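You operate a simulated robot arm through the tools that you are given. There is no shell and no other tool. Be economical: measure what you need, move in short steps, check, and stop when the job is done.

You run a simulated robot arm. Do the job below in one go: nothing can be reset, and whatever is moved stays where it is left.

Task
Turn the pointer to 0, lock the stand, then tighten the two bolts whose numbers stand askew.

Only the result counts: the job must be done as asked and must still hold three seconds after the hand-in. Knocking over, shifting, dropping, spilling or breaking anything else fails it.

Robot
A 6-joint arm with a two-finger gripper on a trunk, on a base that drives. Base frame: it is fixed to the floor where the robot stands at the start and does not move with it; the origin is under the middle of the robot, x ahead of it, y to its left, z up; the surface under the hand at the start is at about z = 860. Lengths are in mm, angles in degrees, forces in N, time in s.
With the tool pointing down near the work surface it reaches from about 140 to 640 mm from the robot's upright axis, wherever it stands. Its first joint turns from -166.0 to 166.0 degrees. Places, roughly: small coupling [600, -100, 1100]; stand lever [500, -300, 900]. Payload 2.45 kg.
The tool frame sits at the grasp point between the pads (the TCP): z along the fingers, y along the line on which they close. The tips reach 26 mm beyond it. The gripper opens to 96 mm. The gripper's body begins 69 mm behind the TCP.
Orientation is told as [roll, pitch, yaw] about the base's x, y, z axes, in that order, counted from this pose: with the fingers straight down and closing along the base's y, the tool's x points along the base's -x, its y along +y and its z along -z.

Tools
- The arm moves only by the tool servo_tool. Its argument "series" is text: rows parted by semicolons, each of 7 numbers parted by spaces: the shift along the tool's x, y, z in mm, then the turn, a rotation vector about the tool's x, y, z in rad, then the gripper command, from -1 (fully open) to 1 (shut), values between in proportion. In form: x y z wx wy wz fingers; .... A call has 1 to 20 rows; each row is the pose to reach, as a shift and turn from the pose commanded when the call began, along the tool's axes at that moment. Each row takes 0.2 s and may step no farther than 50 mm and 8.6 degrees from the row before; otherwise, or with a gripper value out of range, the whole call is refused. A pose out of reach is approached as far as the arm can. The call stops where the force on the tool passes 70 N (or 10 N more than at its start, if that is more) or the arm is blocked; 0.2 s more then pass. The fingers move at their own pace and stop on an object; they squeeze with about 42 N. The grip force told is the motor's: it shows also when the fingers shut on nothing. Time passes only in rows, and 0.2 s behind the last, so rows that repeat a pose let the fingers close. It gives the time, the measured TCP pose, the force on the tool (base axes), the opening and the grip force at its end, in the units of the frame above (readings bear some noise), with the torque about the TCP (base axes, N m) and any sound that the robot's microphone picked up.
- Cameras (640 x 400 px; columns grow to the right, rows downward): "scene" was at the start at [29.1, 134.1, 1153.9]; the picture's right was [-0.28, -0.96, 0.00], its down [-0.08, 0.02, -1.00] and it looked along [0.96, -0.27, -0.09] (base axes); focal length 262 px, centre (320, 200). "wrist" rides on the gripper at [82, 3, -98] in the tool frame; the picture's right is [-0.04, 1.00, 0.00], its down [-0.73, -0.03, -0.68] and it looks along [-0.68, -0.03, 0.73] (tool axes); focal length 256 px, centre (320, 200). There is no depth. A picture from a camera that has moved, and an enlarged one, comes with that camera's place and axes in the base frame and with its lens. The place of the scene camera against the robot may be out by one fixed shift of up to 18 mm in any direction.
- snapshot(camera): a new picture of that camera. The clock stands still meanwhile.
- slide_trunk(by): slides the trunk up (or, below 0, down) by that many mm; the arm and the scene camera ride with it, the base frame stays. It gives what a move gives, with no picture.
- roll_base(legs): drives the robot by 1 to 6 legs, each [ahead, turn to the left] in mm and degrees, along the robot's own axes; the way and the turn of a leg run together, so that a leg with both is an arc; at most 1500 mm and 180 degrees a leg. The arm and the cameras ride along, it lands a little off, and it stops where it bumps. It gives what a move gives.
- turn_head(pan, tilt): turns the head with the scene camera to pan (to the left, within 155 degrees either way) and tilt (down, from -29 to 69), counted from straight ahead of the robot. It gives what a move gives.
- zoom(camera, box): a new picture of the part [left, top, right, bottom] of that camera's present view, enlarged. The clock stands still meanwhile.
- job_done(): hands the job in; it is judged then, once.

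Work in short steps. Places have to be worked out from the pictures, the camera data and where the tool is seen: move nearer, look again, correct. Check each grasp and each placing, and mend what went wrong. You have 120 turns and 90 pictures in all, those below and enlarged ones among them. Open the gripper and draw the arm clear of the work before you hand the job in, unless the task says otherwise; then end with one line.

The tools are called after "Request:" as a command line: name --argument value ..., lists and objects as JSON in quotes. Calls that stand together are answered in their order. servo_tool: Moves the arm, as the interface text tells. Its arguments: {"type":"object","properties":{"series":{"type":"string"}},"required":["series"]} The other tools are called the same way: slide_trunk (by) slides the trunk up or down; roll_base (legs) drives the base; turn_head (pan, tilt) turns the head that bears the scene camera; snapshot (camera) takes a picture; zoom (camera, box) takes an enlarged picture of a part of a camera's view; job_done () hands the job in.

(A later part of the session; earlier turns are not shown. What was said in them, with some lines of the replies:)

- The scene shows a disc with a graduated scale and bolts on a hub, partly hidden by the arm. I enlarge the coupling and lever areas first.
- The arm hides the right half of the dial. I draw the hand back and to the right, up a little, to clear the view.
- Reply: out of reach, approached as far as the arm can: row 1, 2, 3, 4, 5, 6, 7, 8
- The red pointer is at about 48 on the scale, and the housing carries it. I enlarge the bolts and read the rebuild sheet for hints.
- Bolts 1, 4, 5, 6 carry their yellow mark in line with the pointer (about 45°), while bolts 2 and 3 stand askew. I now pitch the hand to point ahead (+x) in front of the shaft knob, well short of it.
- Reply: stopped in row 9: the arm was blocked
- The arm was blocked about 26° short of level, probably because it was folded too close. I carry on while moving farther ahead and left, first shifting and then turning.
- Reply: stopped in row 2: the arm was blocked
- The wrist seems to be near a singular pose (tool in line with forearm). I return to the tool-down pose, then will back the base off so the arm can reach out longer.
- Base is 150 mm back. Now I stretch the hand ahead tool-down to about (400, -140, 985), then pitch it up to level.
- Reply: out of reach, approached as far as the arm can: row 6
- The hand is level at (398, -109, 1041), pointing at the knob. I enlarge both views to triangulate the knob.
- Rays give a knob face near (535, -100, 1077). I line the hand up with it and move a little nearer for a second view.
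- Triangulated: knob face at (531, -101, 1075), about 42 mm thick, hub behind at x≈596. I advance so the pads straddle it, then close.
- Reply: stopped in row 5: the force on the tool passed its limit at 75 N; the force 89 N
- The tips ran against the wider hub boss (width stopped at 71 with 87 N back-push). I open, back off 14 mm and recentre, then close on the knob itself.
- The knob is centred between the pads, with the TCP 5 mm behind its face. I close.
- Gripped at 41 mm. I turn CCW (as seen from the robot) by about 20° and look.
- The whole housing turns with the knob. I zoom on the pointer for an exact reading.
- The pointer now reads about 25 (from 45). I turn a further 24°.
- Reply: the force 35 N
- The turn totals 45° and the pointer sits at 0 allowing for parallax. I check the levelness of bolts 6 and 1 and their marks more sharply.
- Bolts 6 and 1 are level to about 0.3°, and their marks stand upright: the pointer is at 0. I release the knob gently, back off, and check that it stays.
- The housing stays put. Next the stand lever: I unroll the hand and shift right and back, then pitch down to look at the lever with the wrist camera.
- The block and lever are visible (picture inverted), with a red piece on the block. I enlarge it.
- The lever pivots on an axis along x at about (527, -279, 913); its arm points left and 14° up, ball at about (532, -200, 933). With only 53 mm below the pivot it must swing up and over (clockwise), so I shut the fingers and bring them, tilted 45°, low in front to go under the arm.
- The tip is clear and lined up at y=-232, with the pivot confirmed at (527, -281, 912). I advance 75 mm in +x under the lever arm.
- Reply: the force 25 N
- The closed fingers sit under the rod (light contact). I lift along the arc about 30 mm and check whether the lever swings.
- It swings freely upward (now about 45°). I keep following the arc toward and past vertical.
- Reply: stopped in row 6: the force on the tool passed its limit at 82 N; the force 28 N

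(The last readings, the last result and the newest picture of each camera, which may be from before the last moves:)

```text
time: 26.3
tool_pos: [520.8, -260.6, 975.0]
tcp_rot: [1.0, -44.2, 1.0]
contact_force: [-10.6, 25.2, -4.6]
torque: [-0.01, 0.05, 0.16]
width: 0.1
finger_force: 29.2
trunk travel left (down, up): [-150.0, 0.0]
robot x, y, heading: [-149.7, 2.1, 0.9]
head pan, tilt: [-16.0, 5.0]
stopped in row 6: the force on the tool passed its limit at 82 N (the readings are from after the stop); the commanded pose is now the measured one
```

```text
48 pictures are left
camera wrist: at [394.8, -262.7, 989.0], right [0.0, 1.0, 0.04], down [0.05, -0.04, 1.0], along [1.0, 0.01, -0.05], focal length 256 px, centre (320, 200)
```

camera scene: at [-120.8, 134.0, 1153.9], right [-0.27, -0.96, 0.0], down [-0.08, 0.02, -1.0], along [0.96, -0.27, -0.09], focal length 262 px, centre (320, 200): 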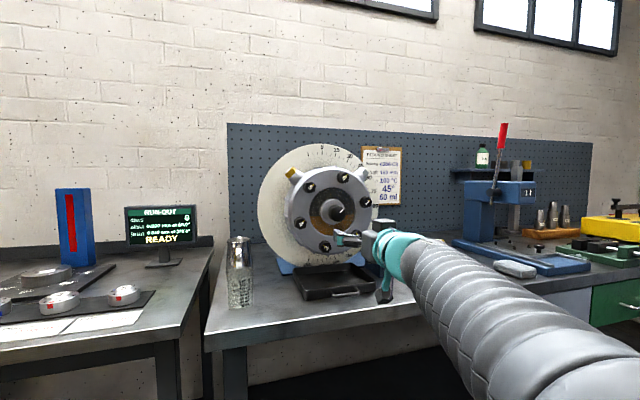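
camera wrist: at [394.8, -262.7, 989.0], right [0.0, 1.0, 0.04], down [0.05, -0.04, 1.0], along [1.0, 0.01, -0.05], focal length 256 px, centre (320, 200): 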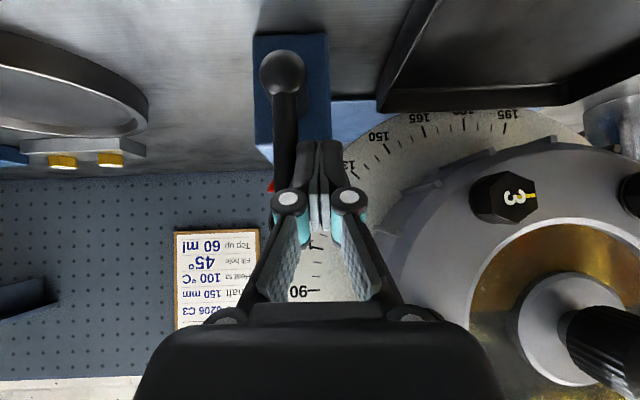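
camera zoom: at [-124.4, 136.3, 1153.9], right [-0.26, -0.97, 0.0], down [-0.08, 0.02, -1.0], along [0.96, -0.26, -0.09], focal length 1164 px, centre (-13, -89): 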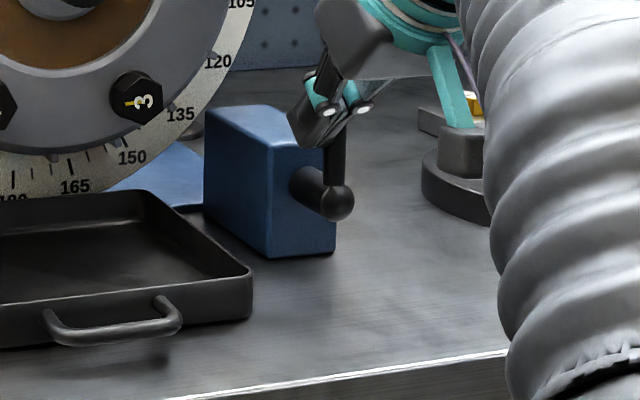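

The lever stopped hard at vertical (82 N): the stop is reached. I back the fingers off left, then away, and look at the lever and pointer.

Request:
servo_tool --series "0 12 0 0 0 0 1; 20 14 -20 0 0 0 1; 20 14 -70 0 0 0 1; 10 14 -110 0 0 0 -1"

Request:
snapshot --camera "wrist"

Request:
zoom --camera "scene" --box '[270, 130, 470, 310]'

```text
time: 27.3
tool_pos: [435.2, -253.1, 1045.2]
tcp_rot: [0.9, -44.2, 0.8]
contact_force: [-0.3, -0.5, -1.0]
torque: [0.01, 0.01, 0.02]
width: 82.5
finger_force: 0.0
trunk travel left (down, up): [-150.0, 0.0]
robot x, y, heading: [-151.2, 4.4, 0.8]
head pan, tilt: [-16.0, 5.0]
```

```text
47 pictures are left
camera wrist: at [309.3, -254.0, 1059.6], right [0.0, 1.0, 0.04], down [0.05, -0.04, 1.0], along [1.0, 0.0, -0.05], focal length 256 px, centre (320, 200)
```

wrist: 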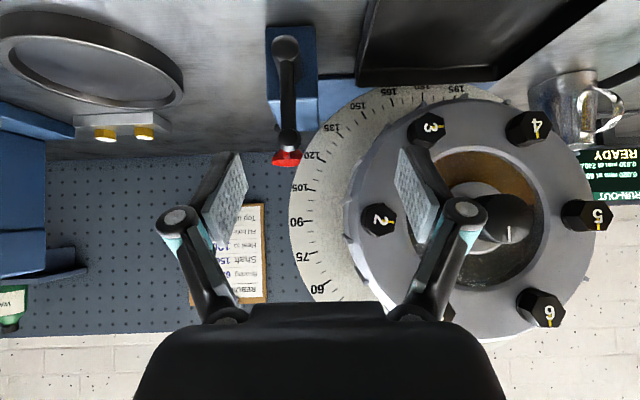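

```text
2.22 times, centred on (370, 220) of scene
camera zoom: at [-122.9, 134.3, 1153.9], right [-0.26, -0.96, 0.0], down [-0.09, 0.02, -1.0], along [0.96, -0.26, -0.09], focal length 582 px, centre (209, 156)
```

zoom: 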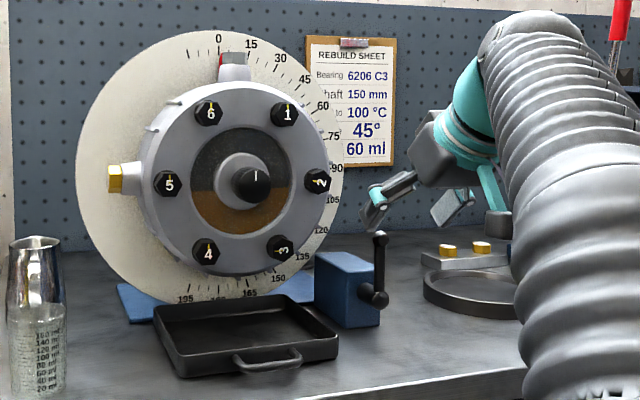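

The lever stands vertical and the pointer still reads 0. I enlarge bolts 2 and 3 and the pointer.

Request:
zoom --camera "wrist" --box '[340, 90, 480, 260]'

Request:
zoom --camera "scene" --box '[325, 165, 395, 255]'

Request:
zoom --camera "scene" --box '[310, 135, 380, 180]'

```text
2.35 times, centred on (410, 175) of wrist
camera zoom: at [309.3, -254.0, 1059.6], right [0.0, 1.0, 0.04], down [0.05, -0.04, 1.0], along [1.0, 0.0, -0.05], focal length 602 px, centre (108, 259)
```

zoom: 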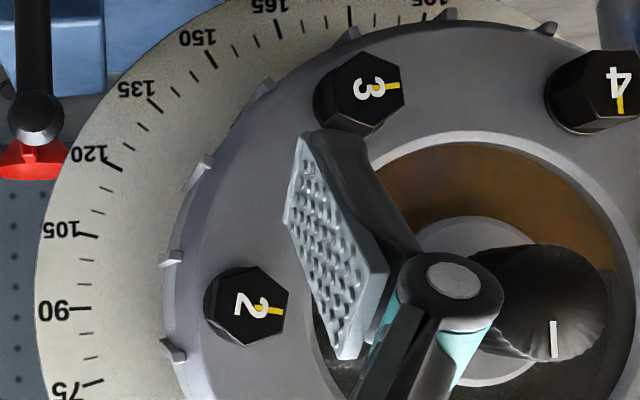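

```text
4.44 times, centred on (360, 210) of scene
camera zoom: at [-122.9, 134.3, 1153.9], right [-0.26, -0.96, 0.0], down [-0.09, 0.02, -1.0], along [0.96, -0.26, -0.09], focal length 1164 px, centre (142, 156)
```

zoom: 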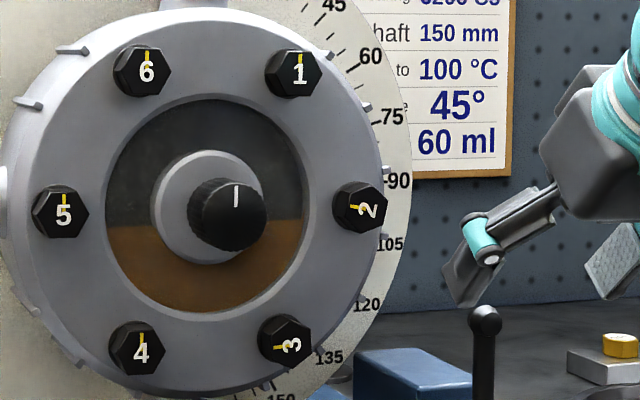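

```text
8.89 times, centred on (345, 158) of scene
camera zoom: at [-122.9, 134.3, 1153.9], right [-0.26, -0.96, 0.0], down [-0.09, 0.02, -1.0], along [0.96, -0.26, -0.09], focal length 2328 px, centre (98, 578)
```

zoom: 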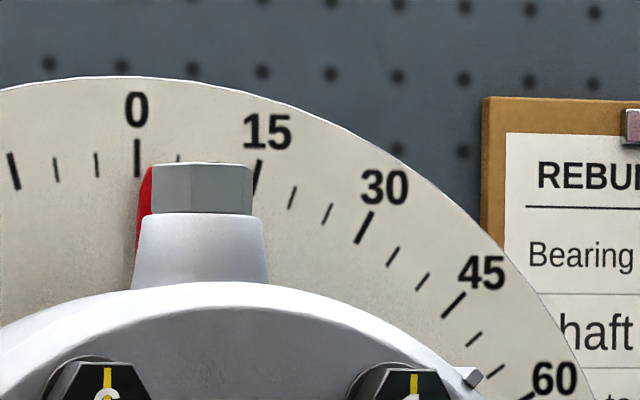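

Bolts 2 and 3 both have their marks pointing left, so each needs about a quarter turn clockwise. I level the hand in front of bolt 2 (about y=-197, z=1073).

Request:
servo_tool --series "-3 10 -4 0 -0.13 0 -0.2; -6 20 -8 0 -0.26 0 -0.2; -9 30 -12 0 -0.40 0 -0.2; -12 40 -16 0 -0.53 0 -0.2; -14 50 -20 0 -0.67 0 -0.2; -16 56 -23 0 -0.80 0 -0.2"

Request:
snapshot --camera "wrist"

```text
time: 28.7
tool_pos: [429.5, -200.0, 1075.0]
tcp_rot: [100.6, -89.3, -99.3]
contact_force: [0.3, -1.1, 0.1]
torque: [0.05, -0.01, 0.0]
width: 57.9
finger_force: 0.1
trunk travel left (down, up): [-150.0, 0.0]
robot x, y, heading: [-149.7, 1.2, 0.6]
head pan, tilt: [-16.0, 5.0]
```

```text
42 pictures are left
camera wrist: at [332.8, -197.9, 992.6], right [-0.03, 1.0, 0.05], down [-0.68, -0.06, 0.73], along [0.73, -0.02, 0.68], focal length 256 px, centre (320, 200)
```

wrist: 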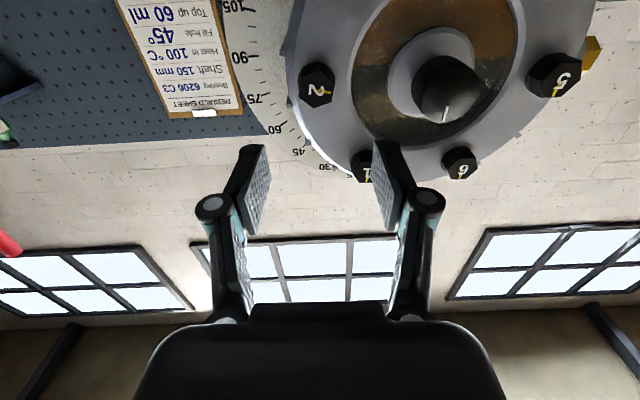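

Ray gives bolt 2 face near (567, -197, 1074). I move 60 mm nearer and enlarge to refine.

Request:
servo_tool --series "0 1 30 0 0 0 -0.2; 1 2 60 0 0 0 -0.2"

Request:
zoom --camera "wrist" --box '[240, 0, 400, 160]'

```text
time: 29.3
tool_pos: [490.1, -193.0, 1074.5]
tcp_rot: [100.8, -89.2, -99.2]
contact_force: [-0.1, 0.6, 0.2]
torque: [0.0, 0.04, 0.02]
width: 57.6
finger_force: 0.1
trunk travel left (down, up): [-150.0, 0.0]
robot x, y, heading: [-151.3, 2.7, 1.0]
head pan, tilt: [-16.0, 5.0]
```

```text
2.50 times, centred on (320, 80) of wrist
camera zoom: at [392.6, -192.9, 993.0], right [-0.03, 1.0, 0.05], down [-0.68, -0.06, 0.73], along [0.73, -0.02, 0.68], focal length 640 px, centre (320, 500)
```

zoom: 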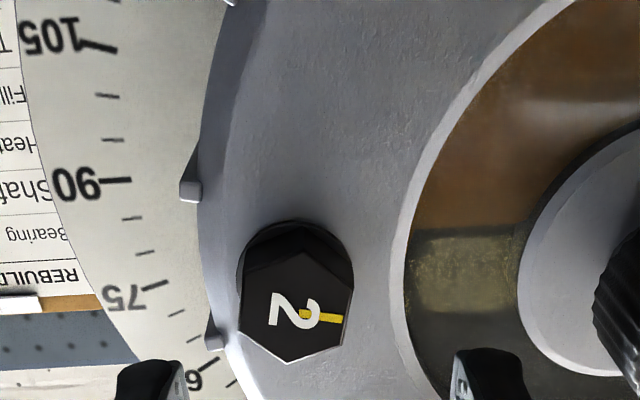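

The bolt face lies around x≈550 and y≈-200. I shift 6 mm right and advance 35 mm, then look again with the TCP near the face plane.

Request:
servo_tool --series "0 -3 18 0 0 0 -0.2; 0 -6 35 0 0 0 -0.2; 0 -6 35 0 0 0 -0.2"

Request:
zoom --camera "wrist" --box '[220, 50, 420, 250]'

```text
time: 30.1
tool_pos: [525.6, -199.1, 1074.7]
tcp_rot: [98.4, -89.3, -96.8]
contact_force: [-0.1, 0.5, -0.4]
torque: [-0.02, 0.0, -0.02]
width: 57.7
finger_force: 0.0
trunk travel left (down, up): [-150.0, 0.0]
robot x, y, heading: [-149.1, 1.0, 0.7]
head pan, tilt: [-16.0, 5.0]
```

```text
2.00 times, centred on (320, 150) of wrist
camera zoom: at [429.0, -198.5, 992.8], right [-0.03, 1.0, 0.05], down [-0.68, -0.06, 0.73], along [0.73, -0.02, 0.68], focal length 512 px, centre (320, 300)
```

zoom: 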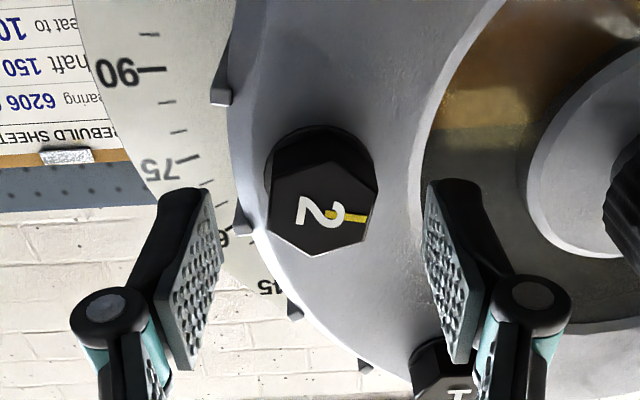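

Two closer rays put the bolt 2 face at (542, -199, 1066), its flats tilted about 8°. I align, advance to TCP x≈534 and grip.

Request:
servo_tool --series "7 0 0 0 0 0.13 -0.2; 7 0 9 0 0 0.14 -0.2; 7 0 9 0 0 0.14 1; 7 0 9 0 0 0.14 1; 7 0 9 0 0 0.14 1"

Request:
zoom --camera "wrist" --box '[220, 50, 420, 250]'

```text
time: 31.3
tool_pos: [533.6, -198.2, 1067.4]
tcp_rot: [90.9, -81.3, -89.2]
contact_force: [-3.9, 6.6, -0.7]
torque: [-0.03, 0.08, 0.21]
width: 27.9
finger_force: 45.4
trunk travel left (down, up): [-150.0, 0.0]
robot x, y, heading: [-145.0, 1.8, 0.5]
head pan, tilt: [-16.0, 5.0]
```

```text
2.00 times, centred on (320, 150) of wrist
camera zoom: at [436.5, -186.8, 986.8], right [-0.03, 0.98, 0.19], down [-0.68, -0.16, 0.72], along [0.74, -0.11, 0.67], focal length 512 px, centre (320, 300)
```

zoom: 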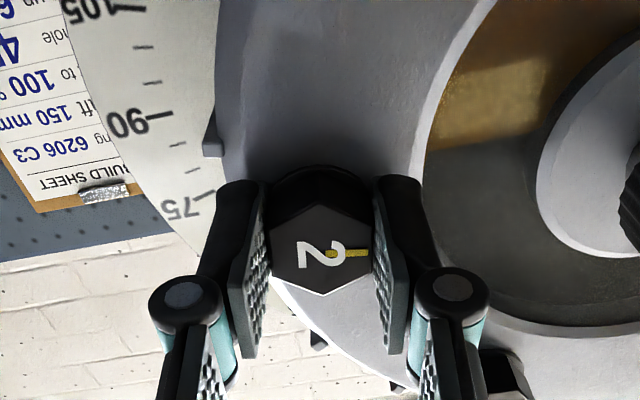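

Gripped on the flats at 28 mm; the mark stands about 79° off upright. I turn clockwise about 37° first and watch the torque.

Request:
servo_tool --series "0 0 0 0 0 0.13 1; 0 0 0 0 0 0.26 1; 0 0 0 0 0 0.39 1; 0 0 0 0 0 0.52 1; 0 0 0 0 0 0.65 1; 0 0 0 0 0 0.65 1"

Request:
snapshot --camera "wrist"

```text
time: 32.7
tool_pos: [535.0, -199.0, 1068.2]
tcp_rot: [90.1, -44.0, -88.4]
contact_force: [-24.6, 18.0, -16.8]
torque: [0.0, 0.48, 0.49]
width: 27.7
finger_force: 44.8
trunk travel left (down, up): [-150.0, 0.0]
robot x, y, heading: [-153.6, -0.2, 0.7]
head pan, tilt: [-16.0, 5.0]
```

```text
38 pictures are left
camera wrist: at [435.6, -141.2, 1013.5], right [-0.02, 0.67, 0.75], down [-0.66, -0.57, 0.49], along [0.75, -0.48, 0.45], focal length 256 px, centre (320, 200)
```

wrist: 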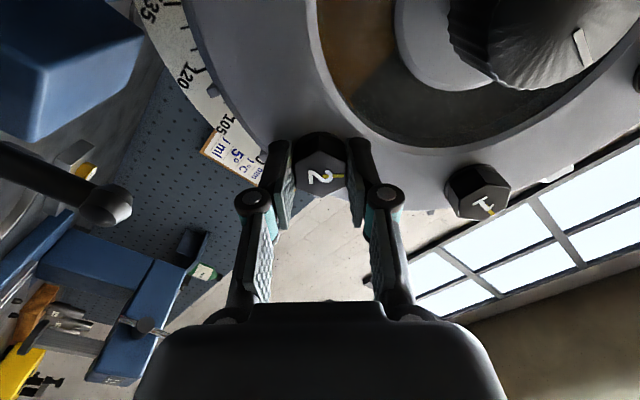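

The bolt follows. I relieve the side load by about 2 mm and turn on toward upright.

Request:
servo_tool --series "1.5 0 -1 0 0 0.12 1; 2.8 0 -2 0 0 0.24 1; 2.8 0 -2 0 0 0.36 1; 2.8 0 -2 0 0 0.48 1; 2.8 0 -2 0 0 0.60 1; 2.8 0 -2 0 0 0.60 1"

Request:
zoom --camera "scene" --box '[310, 135, 400, 255]'

```text
time: 34.1
tool_pos: [533.1, -198.2, 1067.0]
tcp_rot: [90.3, -9.6, -88.5]
contact_force: [32.4, -5.3, 32.3]
torque: [0.01, -0.58, -0.19]
width: 28.0
finger_force: 44.5
trunk travel left (down, up): [-150.0, 0.0]
robot x, y, heading: [-150.4, 0.3, 0.4]
head pan, tilt: [-16.0, 5.0]
```

```text
3.33 times, centred on (355, 195) of scene
camera zoom: at [-122.2, 134.7, 1154.2], right [-0.27, -0.96, 0.0], down [-0.09, 0.02, -1.0], along [0.96, -0.26, -0.09], focal length 873 px, centre (203, 217)
```

zoom: 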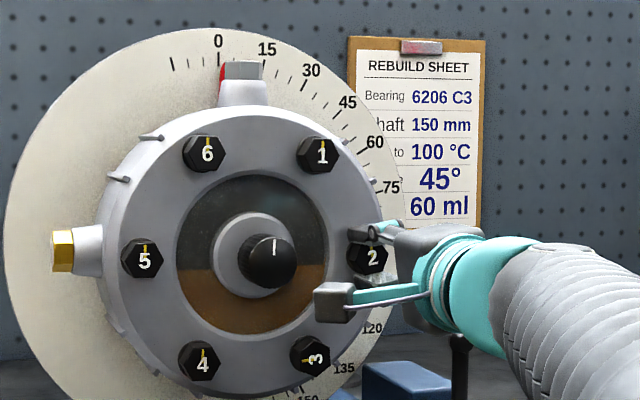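

Bolt 2 is about 10° from upright with the housing still. I relieve the load and turn the last 10°.

Request:
servo_tool --series "0 1.5 2 0 0 0.06 1; 0 2.5 3 0 0 0.12 1; 0 2.5 3 0 0 0.17 1; 0 2.5 3 0 0 0.17 1"

Request:
zoom --camera "scene" --box '[340, 180, 390, 220]'

```text
time: 35.1
tool_pos: [533.0, -197.7, 1067.8]
tcp_rot: [90.0, 0.1, -88.5]
contact_force: [-33.4, -0.4, -5.4]
torque: [0.03, 0.13, -0.2]
width: 27.6
finger_force: 45.2
trunk travel left (down, up): [-150.0, 0.0]
robot x, y, heading: [-151.6, 0.4, 0.4]
head pan, tilt: [-16.0, 5.0]
```

```text
10.00 times, centred on (365, 200) of scene
camera zoom: at [-125.4, 134.5, 1153.8], right [-0.27, -0.96, 0.0], down [-0.08, 0.02, -1.0], along [0.96, -0.27, -0.09], focal length 2618 px, centre (-130, 200)
```

zoom: 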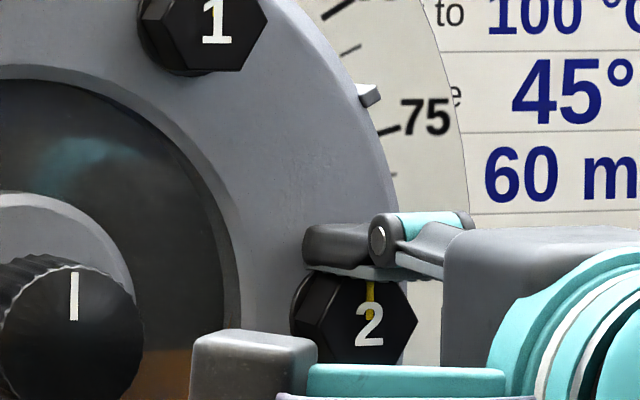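

The mark is upright now. I test a few degrees further to see whether there is a firm stop.

Request:
servo_tool --series "0 0 -2 0 0 0.03 1; 0 0 -2 0 0 0.06 1; 0 0 -2 0 0 0.06 1"

Request:
zoom --camera "scene" --box '[340, 180, 390, 220]'

```text
time: 35.9
tool_pos: [533.9, -197.9, 1066.2]
tcp_rot: [90.1, 3.4, -88.4]
contact_force: [7.8, -6.3, 8.8]
torque: [-1.09, -0.21, -0.71]
width: 28.2
finger_force: 45.0
trunk travel left (down, up): [-150.0, 0.0]
robot x, y, heading: [-152.4, -0.3, 0.6]
head pan, tilt: [-16.0, 5.0]
```

```text
10.00 times, centred on (365, 200) of scene
camera zoom: at [-122.9, 134.3, 1154.1], right [-0.26, -0.96, 0.0], down [-0.08, 0.02, -1.0], along [0.96, -0.26, -0.09], focal length 2618 px, centre (-130, 200)
```

zoom: 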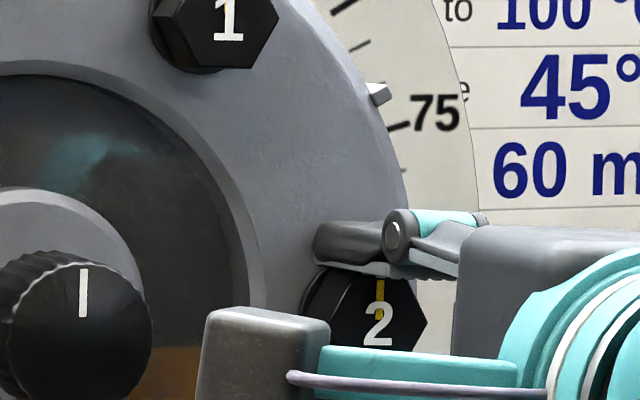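

A reaction torque of 1.1 N·m appears right at upright: the stop. I nip it up slightly further to seat it firmly.

Request:
servo_tool --series "0 0 0 0 0 0.03 1; 0 0 0 0 0 0.06 1; 0 0 0 0 0 0.06 1"

Request:
zoom --camera "scene" --box '[310, 135, 400, 255]'

```text
time: 36.7
tool_pos: [534.5, -198.1, 1068.5]
tcp_rot: [90.3, 6.9, -88.5]
contact_force: [12.8, -4.7, 15.2]
torque: [-1.1, -0.33, -0.02]
width: 29.0
finger_force: 44.6
trunk travel left (down, up): [-150.0, 0.0]
robot x, y, heading: [-150.3, 2.6, 0.6]
head pan, tilt: [-16.0, 5.0]
```

```text
3.33 times, centred on (355, 195) of scene
camera zoom: at [-123.0, 134.5, 1154.0], right [-0.26, -0.96, 0.0], down [-0.08, 0.02, -1.0], along [0.96, -0.26, -0.09], focal length 873 px, centre (203, 217)
```

zoom: 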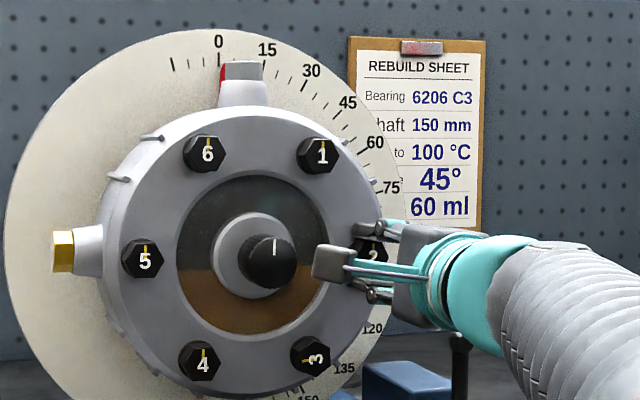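

The bolt is against its stop (the pads begin to twist on the flats). I open straight away so as not to loosen it, back off, and enlarge both bolts.

Request:
servo_tool --series "0 0 0 0 0 0 -0.2; 0 0 0 0 0 0 -0.2; 0 0 -30 0 0 0 -0.2; 0 0 -70 0 0 0 -0.2; 0 0 -95 0 0 0 -0.2"

Request:
zoom --camera "scene" --box '[325, 165, 395, 255]'

Request:
snapshot --camera "wrist"

```text
time: 37.9
tool_pos: [437.6, -200.1, 1065.3]
tcp_rot: [90.0, 7.1, -88.6]
contact_force: [0.9, -0.8, -0.8]
torque: [0.01, -0.01, -0.02]
width: 57.9
finger_force: 0.0
trunk travel left (down, up): [-150.0, 0.0]
robot x, y, heading: [-149.1, -1.5, 0.4]
head pan, tilt: [-16.0, 5.0]
```

```text
4.44 times, centred on (360, 210) of scene
camera zoom: at [-122.8, 134.5, 1153.9], right [-0.26, -0.96, 0.0], down [-0.09, 0.02, -1.0], along [0.96, -0.26, -0.09], focal length 1164 px, centre (142, 156)
```

zoom: 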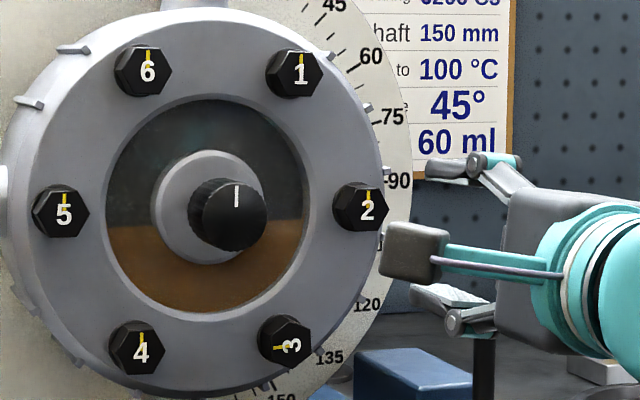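

```text
32 pictures are left
camera wrist: at [338.6, -123.2, 1078.6], right [0.0, -0.16, 0.99], down [-0.66, -0.74, -0.12], along [0.75, -0.65, -0.11], focal length 256 px, centre (320, 200)
```

wrist: 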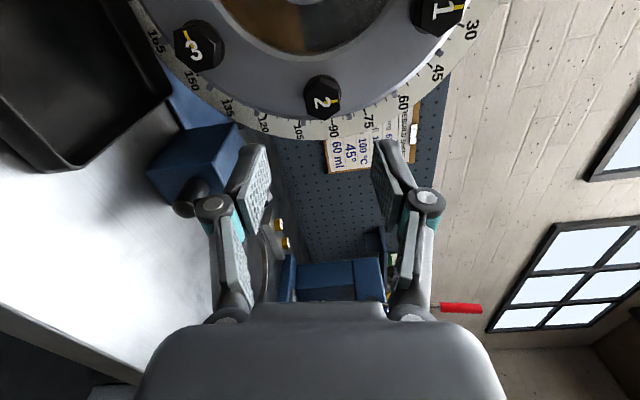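

Bolt 2 stands upright. Bolt 3 should be at about (542, -149, 983) with its mark at -95°; I move in front of it with the closing line at -35° so the camera stays above the tray.

Request:
servo_tool --series "7 -15 2 0 0 -0.12 -0.2; 14 -30 4 0 0 -0.24 -0.2; 21 -45 6 0 0 -0.36 -0.2; 28 -60 8 0 0 -0.48 -0.2; 35 -75 10 0 0 -0.60 -0.2; 41 -87 12 0 0 -0.733 -0.2"

Request:
snapshot --camera "wrist"

Request:
zoom --camera "scene" --box '[280, 200, 440, 310]'

```text
time: 39.3
tool_pos: [451.1, -148.0, 986.1]
tcp_rot: [90.2, -35.2, -88.4]
contact_force: [0.2, 1.0, 0.6]
torque: [0.01, -0.01, 0.02]
width: 57.4
finger_force: 0.1
trunk travel left (down, up): [-150.0, 0.0]
robot x, y, heading: [-148.9, -3.2, 0.7]
head pan, tilt: [-16.0, 5.0]
```

```text
31 pictures are left
camera wrist: at [351.4, -83.0, 940.8], right [-0.02, 0.54, 0.84], down [-0.66, -0.63, 0.4], along [0.75, -0.55, 0.37], focal length 256 px, centre (320, 200)
```

wrist: 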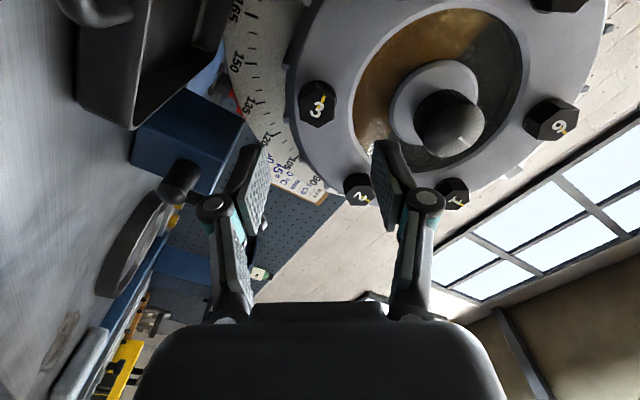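

```text
3.64 times, centred on (360, 255) of scene
camera zoom: at [-123.2, 134.5, 1153.9], right [-0.26, -0.96, 0.0], down [-0.08, 0.02, -1.0], along [0.96, -0.26, -0.09], focal length 952 px, centre (174, 0)
```

zoom: 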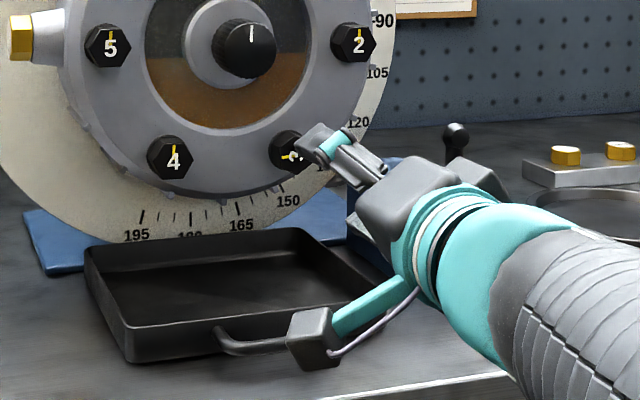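

The camera box clears the tray. The ray to bolt 3 gives about (542, -143, 981); I advance 50 mm short of it and refine.

Request:
servo_tool --series "3 0 25 0 0 0 -0.2; 4 1 50 0 0 0 -0.2"

Request:
zoom --camera "wrist" --box '[220, 50, 420, 250]'

```text
time: 39.9
tool_pos: [498.4, -141.7, 984.8]
tcp_rot: [90.2, -35.1, -88.4]
contact_force: [-0.5, -0.2, 1.3]
torque: [0.01, 0.04, 0.02]
width: 57.6
finger_force: 0.1
trunk travel left (down, up): [-150.0, 0.0]
robot x, y, heading: [-155.1, -0.3, 0.9]
head pan, tilt: [-16.0, 5.0]
```

```text
2.00 times, centred on (320, 150) of wrist
camera zoom: at [400.4, -75.9, 939.9], right [-0.02, 0.54, 0.84], down [-0.66, -0.64, 0.4], along [0.75, -0.55, 0.37], focal length 512 px, centre (320, 300)
```

zoom: 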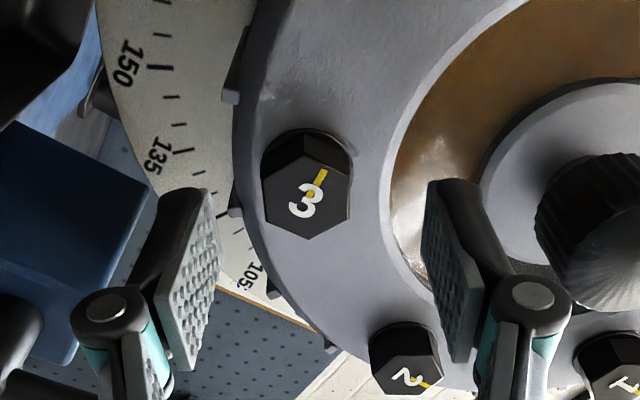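

Bolt 3 face is at (542, -146, 983) with flats square to the pads. I centre, advance to x≈534 and grip.

Request:
servo_tool --series "-3 -5 5 0 0 0 -0.2; -3 -5 36 0 0 0 -0.2; -3 -5 36 0 0 0 1; -3 -5 36 0 0 0 1; -3 -5 36 0 0 0 1"

Request:
zoom --camera "wrist" --box '[220, 50, 420, 250]'

```text
time: 41.1
tool_pos: [534.3, -146.8, 981.9]
tcp_rot: [90.1, -35.1, -88.6]
contact_force: [-4.8, 0.5, 3.2]
torque: [0.0, -0.33, -0.3]
width: 27.7
finger_force: 44.7
trunk travel left (down, up): [-150.0, 0.0]
robot x, y, heading: [-150.1, -1.6, 0.8]
head pan, tilt: [-16.0, 5.0]
```

```text
2.00 times, centred on (320, 150) of wrist
camera zoom: at [435.7, -81.0, 938.1], right [-0.02, 0.54, 0.84], down [-0.66, -0.64, 0.4], along [0.75, -0.55, 0.37], focal length 512 px, centre (320, 300)
```

zoom: 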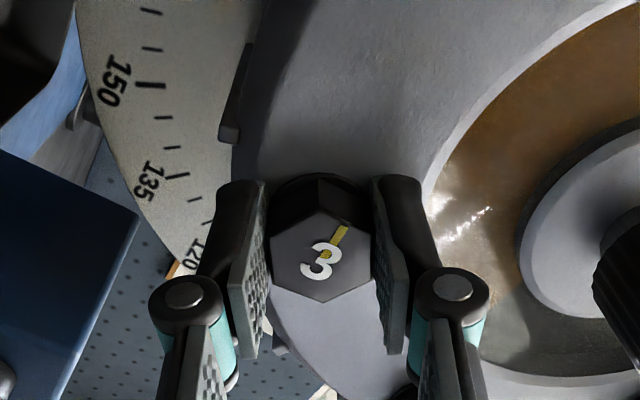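

Gripped at 27.7 mm. I turn clockwise about 45° and check forces.

Request:
servo_tool --series "0 0 0 0 0 0.13 1; 0 0 0 0 0 0.26 1; 0 0 0 0 0 0.39 1; 0 0 0 0 0 0.52 1; 0 0 0 0 0 0.65 1; 0 0 0 0 0 0.78 1; 0 0 0 0 0 0.78 1"

Request:
zoom --camera "scene" --box '[280, 135, 400, 265]'

```text
time: 42.7
tool_pos: [535.5, -145.8, 985.5]
tcp_rot: [90.3, 9.6, -88.1]
contact_force: [-4.8, 18.8, 18.3]
torque: [-0.05, -0.54, 1.21]
width: 27.8
finger_force: 45.0
trunk travel left (down, up): [-150.0, 0.0]
robot x, y, heading: [-153.3, 2.6, 0.9]
head pan, tilt: [-16.0, 5.0]
```

```text
3.08 times, centred on (340, 200) of scene
camera zoom: at [-124.7, 136.4, 1153.9], right [-0.26, -0.96, 0.0], down [-0.08, 0.02, -1.0], along [0.96, -0.26, -0.09], focal length 806 px, centre (258, 200)
```

zoom: 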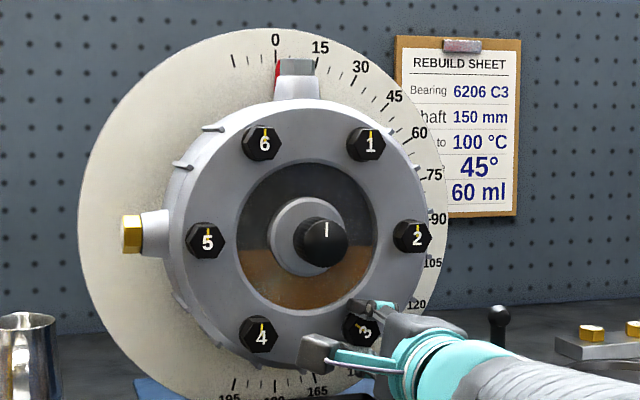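

Bolt 3 follows and the housing stays. I relieve the side load and turn another 40°.

Request:
servo_tool --series "1 1 0 0 0 0.12 1; 2.3 1.6 0 0 0 0.24 1; 2.3 1.6 0 0 0 0.36 1; 2.3 1.6 0 0 0 0.48 1; 2.3 1.6 0 0 0 0.60 1; 2.3 1.6 0 0 0 0.70 1; 2.3 1.6 0 0 0 0.70 1"

Request:
zoom --camera "scene" --box '[325, 215, 375, 255]'

```text
time: 44.3
tool_pos: [535.3, -147.0, 985.6]
tcp_rot: [90.4, 49.9, -88.2]
contact_force: [12.3, -2.6, 26.2]
torque: [0.01, -0.87, 0.08]
width: 28.0
finger_force: 45.3
trunk travel left (down, up): [-150.0, 0.0]
robot x, y, heading: [-150.5, -3.9, 1.0]
head pan, tilt: [-16.0, 5.0]
```

```text
10.00 times, centred on (350, 235) of scene
camera zoom: at [-123.6, 134.8, 1154.0], right [-0.27, -0.96, 0.0], down [-0.08, 0.02, -1.0], along [0.96, -0.26, -0.09], focal length 2618 px, centre (20, -150)
```

zoom: 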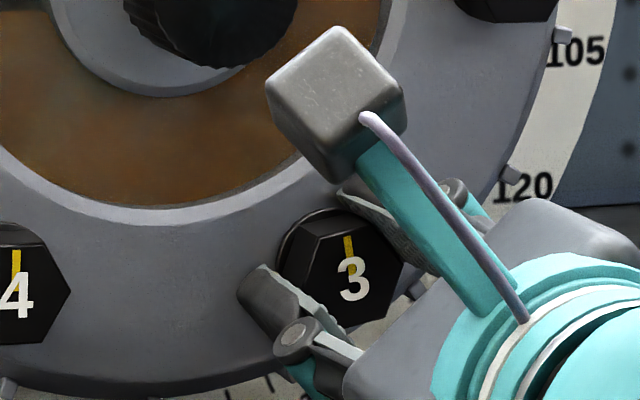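

About 10° remain. I turn on with relief, going slightly past upright to feel the stop.

Request:
servo_tool --series "1 1 1 0 0 0.06 1; 1.9 1.6 1.5 0 0 0.12 1; 1.9 1.6 1.5 0 0 0.18 1; 1.9 1.6 1.5 0 0 0.22 1; 1.9 1.6 1.5 0 0 0.22 1"

Request:
zoom --camera "scene" --box '[325, 215, 375, 255]'

```text
time: 45.5
tool_pos: [534.3, -147.2, 986.3]
tcp_rot: [90.2, 62.4, -88.4]
contact_force: [-32.5, 2.9, -2.4]
torque: [-0.88, 0.29, -0.19]
width: 27.8
finger_force: 45.1
trunk travel left (down, up): [-150.0, 0.0]
robot x, y, heading: [-148.9, -2.8, 0.4]
head pan, tilt: [-16.0, 5.0]
```

```text
10.00 times, centred on (350, 235) of scene
camera zoom: at [-125.3, 135.0, 1153.8], right [-0.27, -0.96, 0.0], down [-0.08, 0.02, -1.0], along [0.96, -0.26, -0.09], focal length 2618 px, centre (20, -150)
```

zoom: 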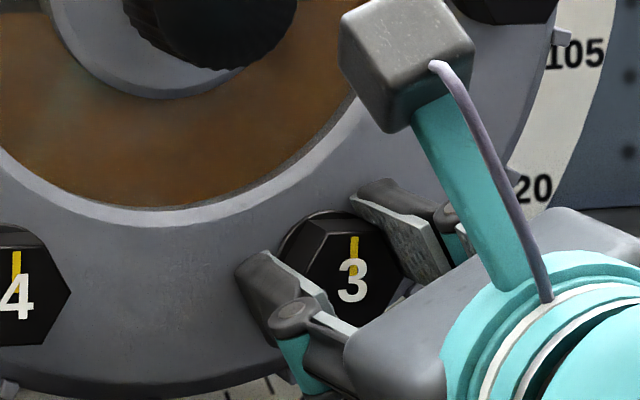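

The mark is upright with 0.9 N·m reaction. I nip it a bit more as with bolt 2, then open and retreat.

Request:
servo_tool --series "0 0 -1 0 0 0.04 1; 0 0 -1.5 0 0 0.09 1; 0 0 -1.5 0 0 0.09 1"

Request:
servo_tool --series "0 0 0 0 0 0 -0.2; 0 0 0 0 0 0 -0.2; 0 0 -30 0 0 0 -0.2; 0 0 -70 0 0 0 -0.2; 0 0 -100 0 0 0 -0.2"

Request:
zoom --camera "scene" --box '[280, 135, 400, 265]'

```text
time: 46.3
tool_pos: [534.5, -146.8, 987.4]
tcp_rot: [90.4, 67.6, -88.2]
contact_force: [-7.6, -9.4, 7.5]
torque: [-1.02, 0.53, -0.86]
width: 29.2
finger_force: 44.9
trunk travel left (down, up): [-150.0, 0.0]
robot x, y, heading: [-147.6, -0.8, 0.5]
head pan, tilt: [-16.0, 5.0]
```

```text
time: 47.5
tool_pos: [436.7, -150.3, 986.3]
tcp_rot: [90.3, 67.6, -88.2]
contact_force: [1.4, 0.1, 0.0]
torque: [0.01, -0.02, 0.0]
width: 57.5
finger_force: 0.1
trunk travel left (down, up): [-150.0, 0.0]
robot x, y, heading: [-148.7, -1.1, 0.6]
head pan, tilt: [-16.0, 5.0]
```

```text
3.08 times, centred on (340, 200) of scene
camera zoom: at [-122.8, 134.7, 1153.9], right [-0.27, -0.96, 0.0], down [-0.09, 0.02, -1.0], along [0.96, -0.26, -0.09], focal length 806 px, centre (258, 200)
```

zoom: 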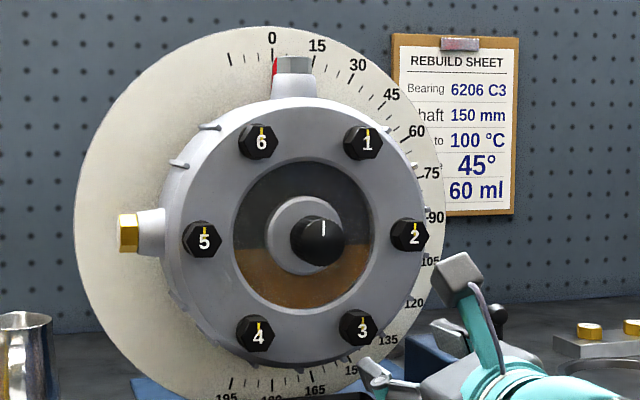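

All six numbers stand upright. I back the arm off further, then check pointer and lever precisely.

Request:
servo_tool --series "0 0 -30 0 0 0 -1; 0 0 -60 0 0 0 -1; 0 0 -80 0 0 0 -1"

Request:
zoom --camera "scene" --box '[305, 140, 385, 190]'

Request:
snapshot --camera "scene"

Request:
snapshot --camera "wrist"

```text
time: 48.3
tool_pos: [354.6, -151.8, 985.1]
tcp_rot: [90.1, 67.4, -88.3]
contact_force: [0.3, -0.4, -0.5]
torque: [0.0, -0.04, 0.04]
width: 96.0
finger_force: 0.1
trunk travel left (down, up): [-150.0, 0.0]
robot x, y, heading: [-150.5, 1.2, 0.6]
head pan, tilt: [-16.0, 5.0]
```

```text
8.00 times, centred on (345, 165) of scene
camera zoom: at [-123.0, 134.7, 1153.9], right [-0.26, -0.96, 0.0], down [-0.08, 0.02, -1.0], along [0.96, -0.26, -0.09], focal length 2095 px, centre (120, 480)
```

zoom: 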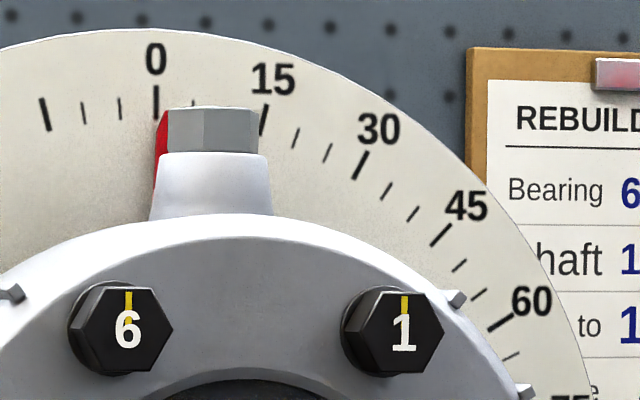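

```text
22 pictures are left
camera scene: at [-123.0, 134.7, 1153.9], right [-0.26, -0.96, 0.0], down [-0.08, 0.02, -1.0], along [0.96, -0.26, -0.09], focal length 262 px, centre (320, 200)
```

scene: 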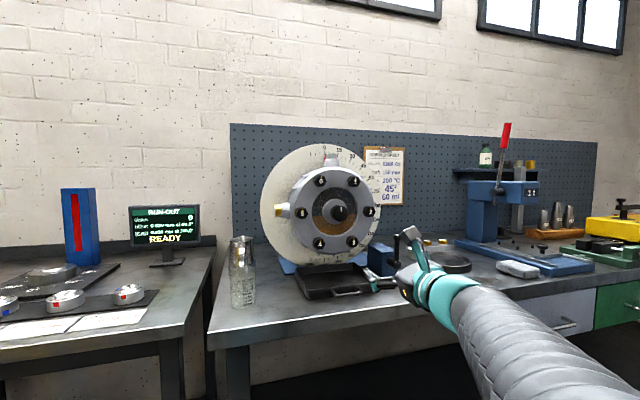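

```text
21 pictures are left
camera wrist: at [256.4, -127.4, 1061.1], right [0.03, -0.94, 0.35], down [-0.67, -0.27, -0.69], along [0.74, -0.21, -0.64], focal length 256 px, centre (320, 200)
```

wrist: 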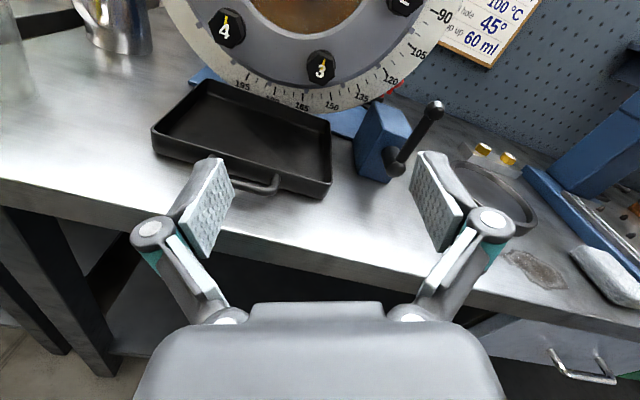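

The pointer is at 0, the lever is vertical against its stop, and all six numbers are upright. The gripper is open and the arm is clear, with nothing else disturbed, so I hand in.

Request:
job_done

```text
The job is handed in.
```

I turned the pointer to 0, locked the stand with its lever up against the stop, and tightened bolts 2 and 3 until they stopped with their numbers upright.
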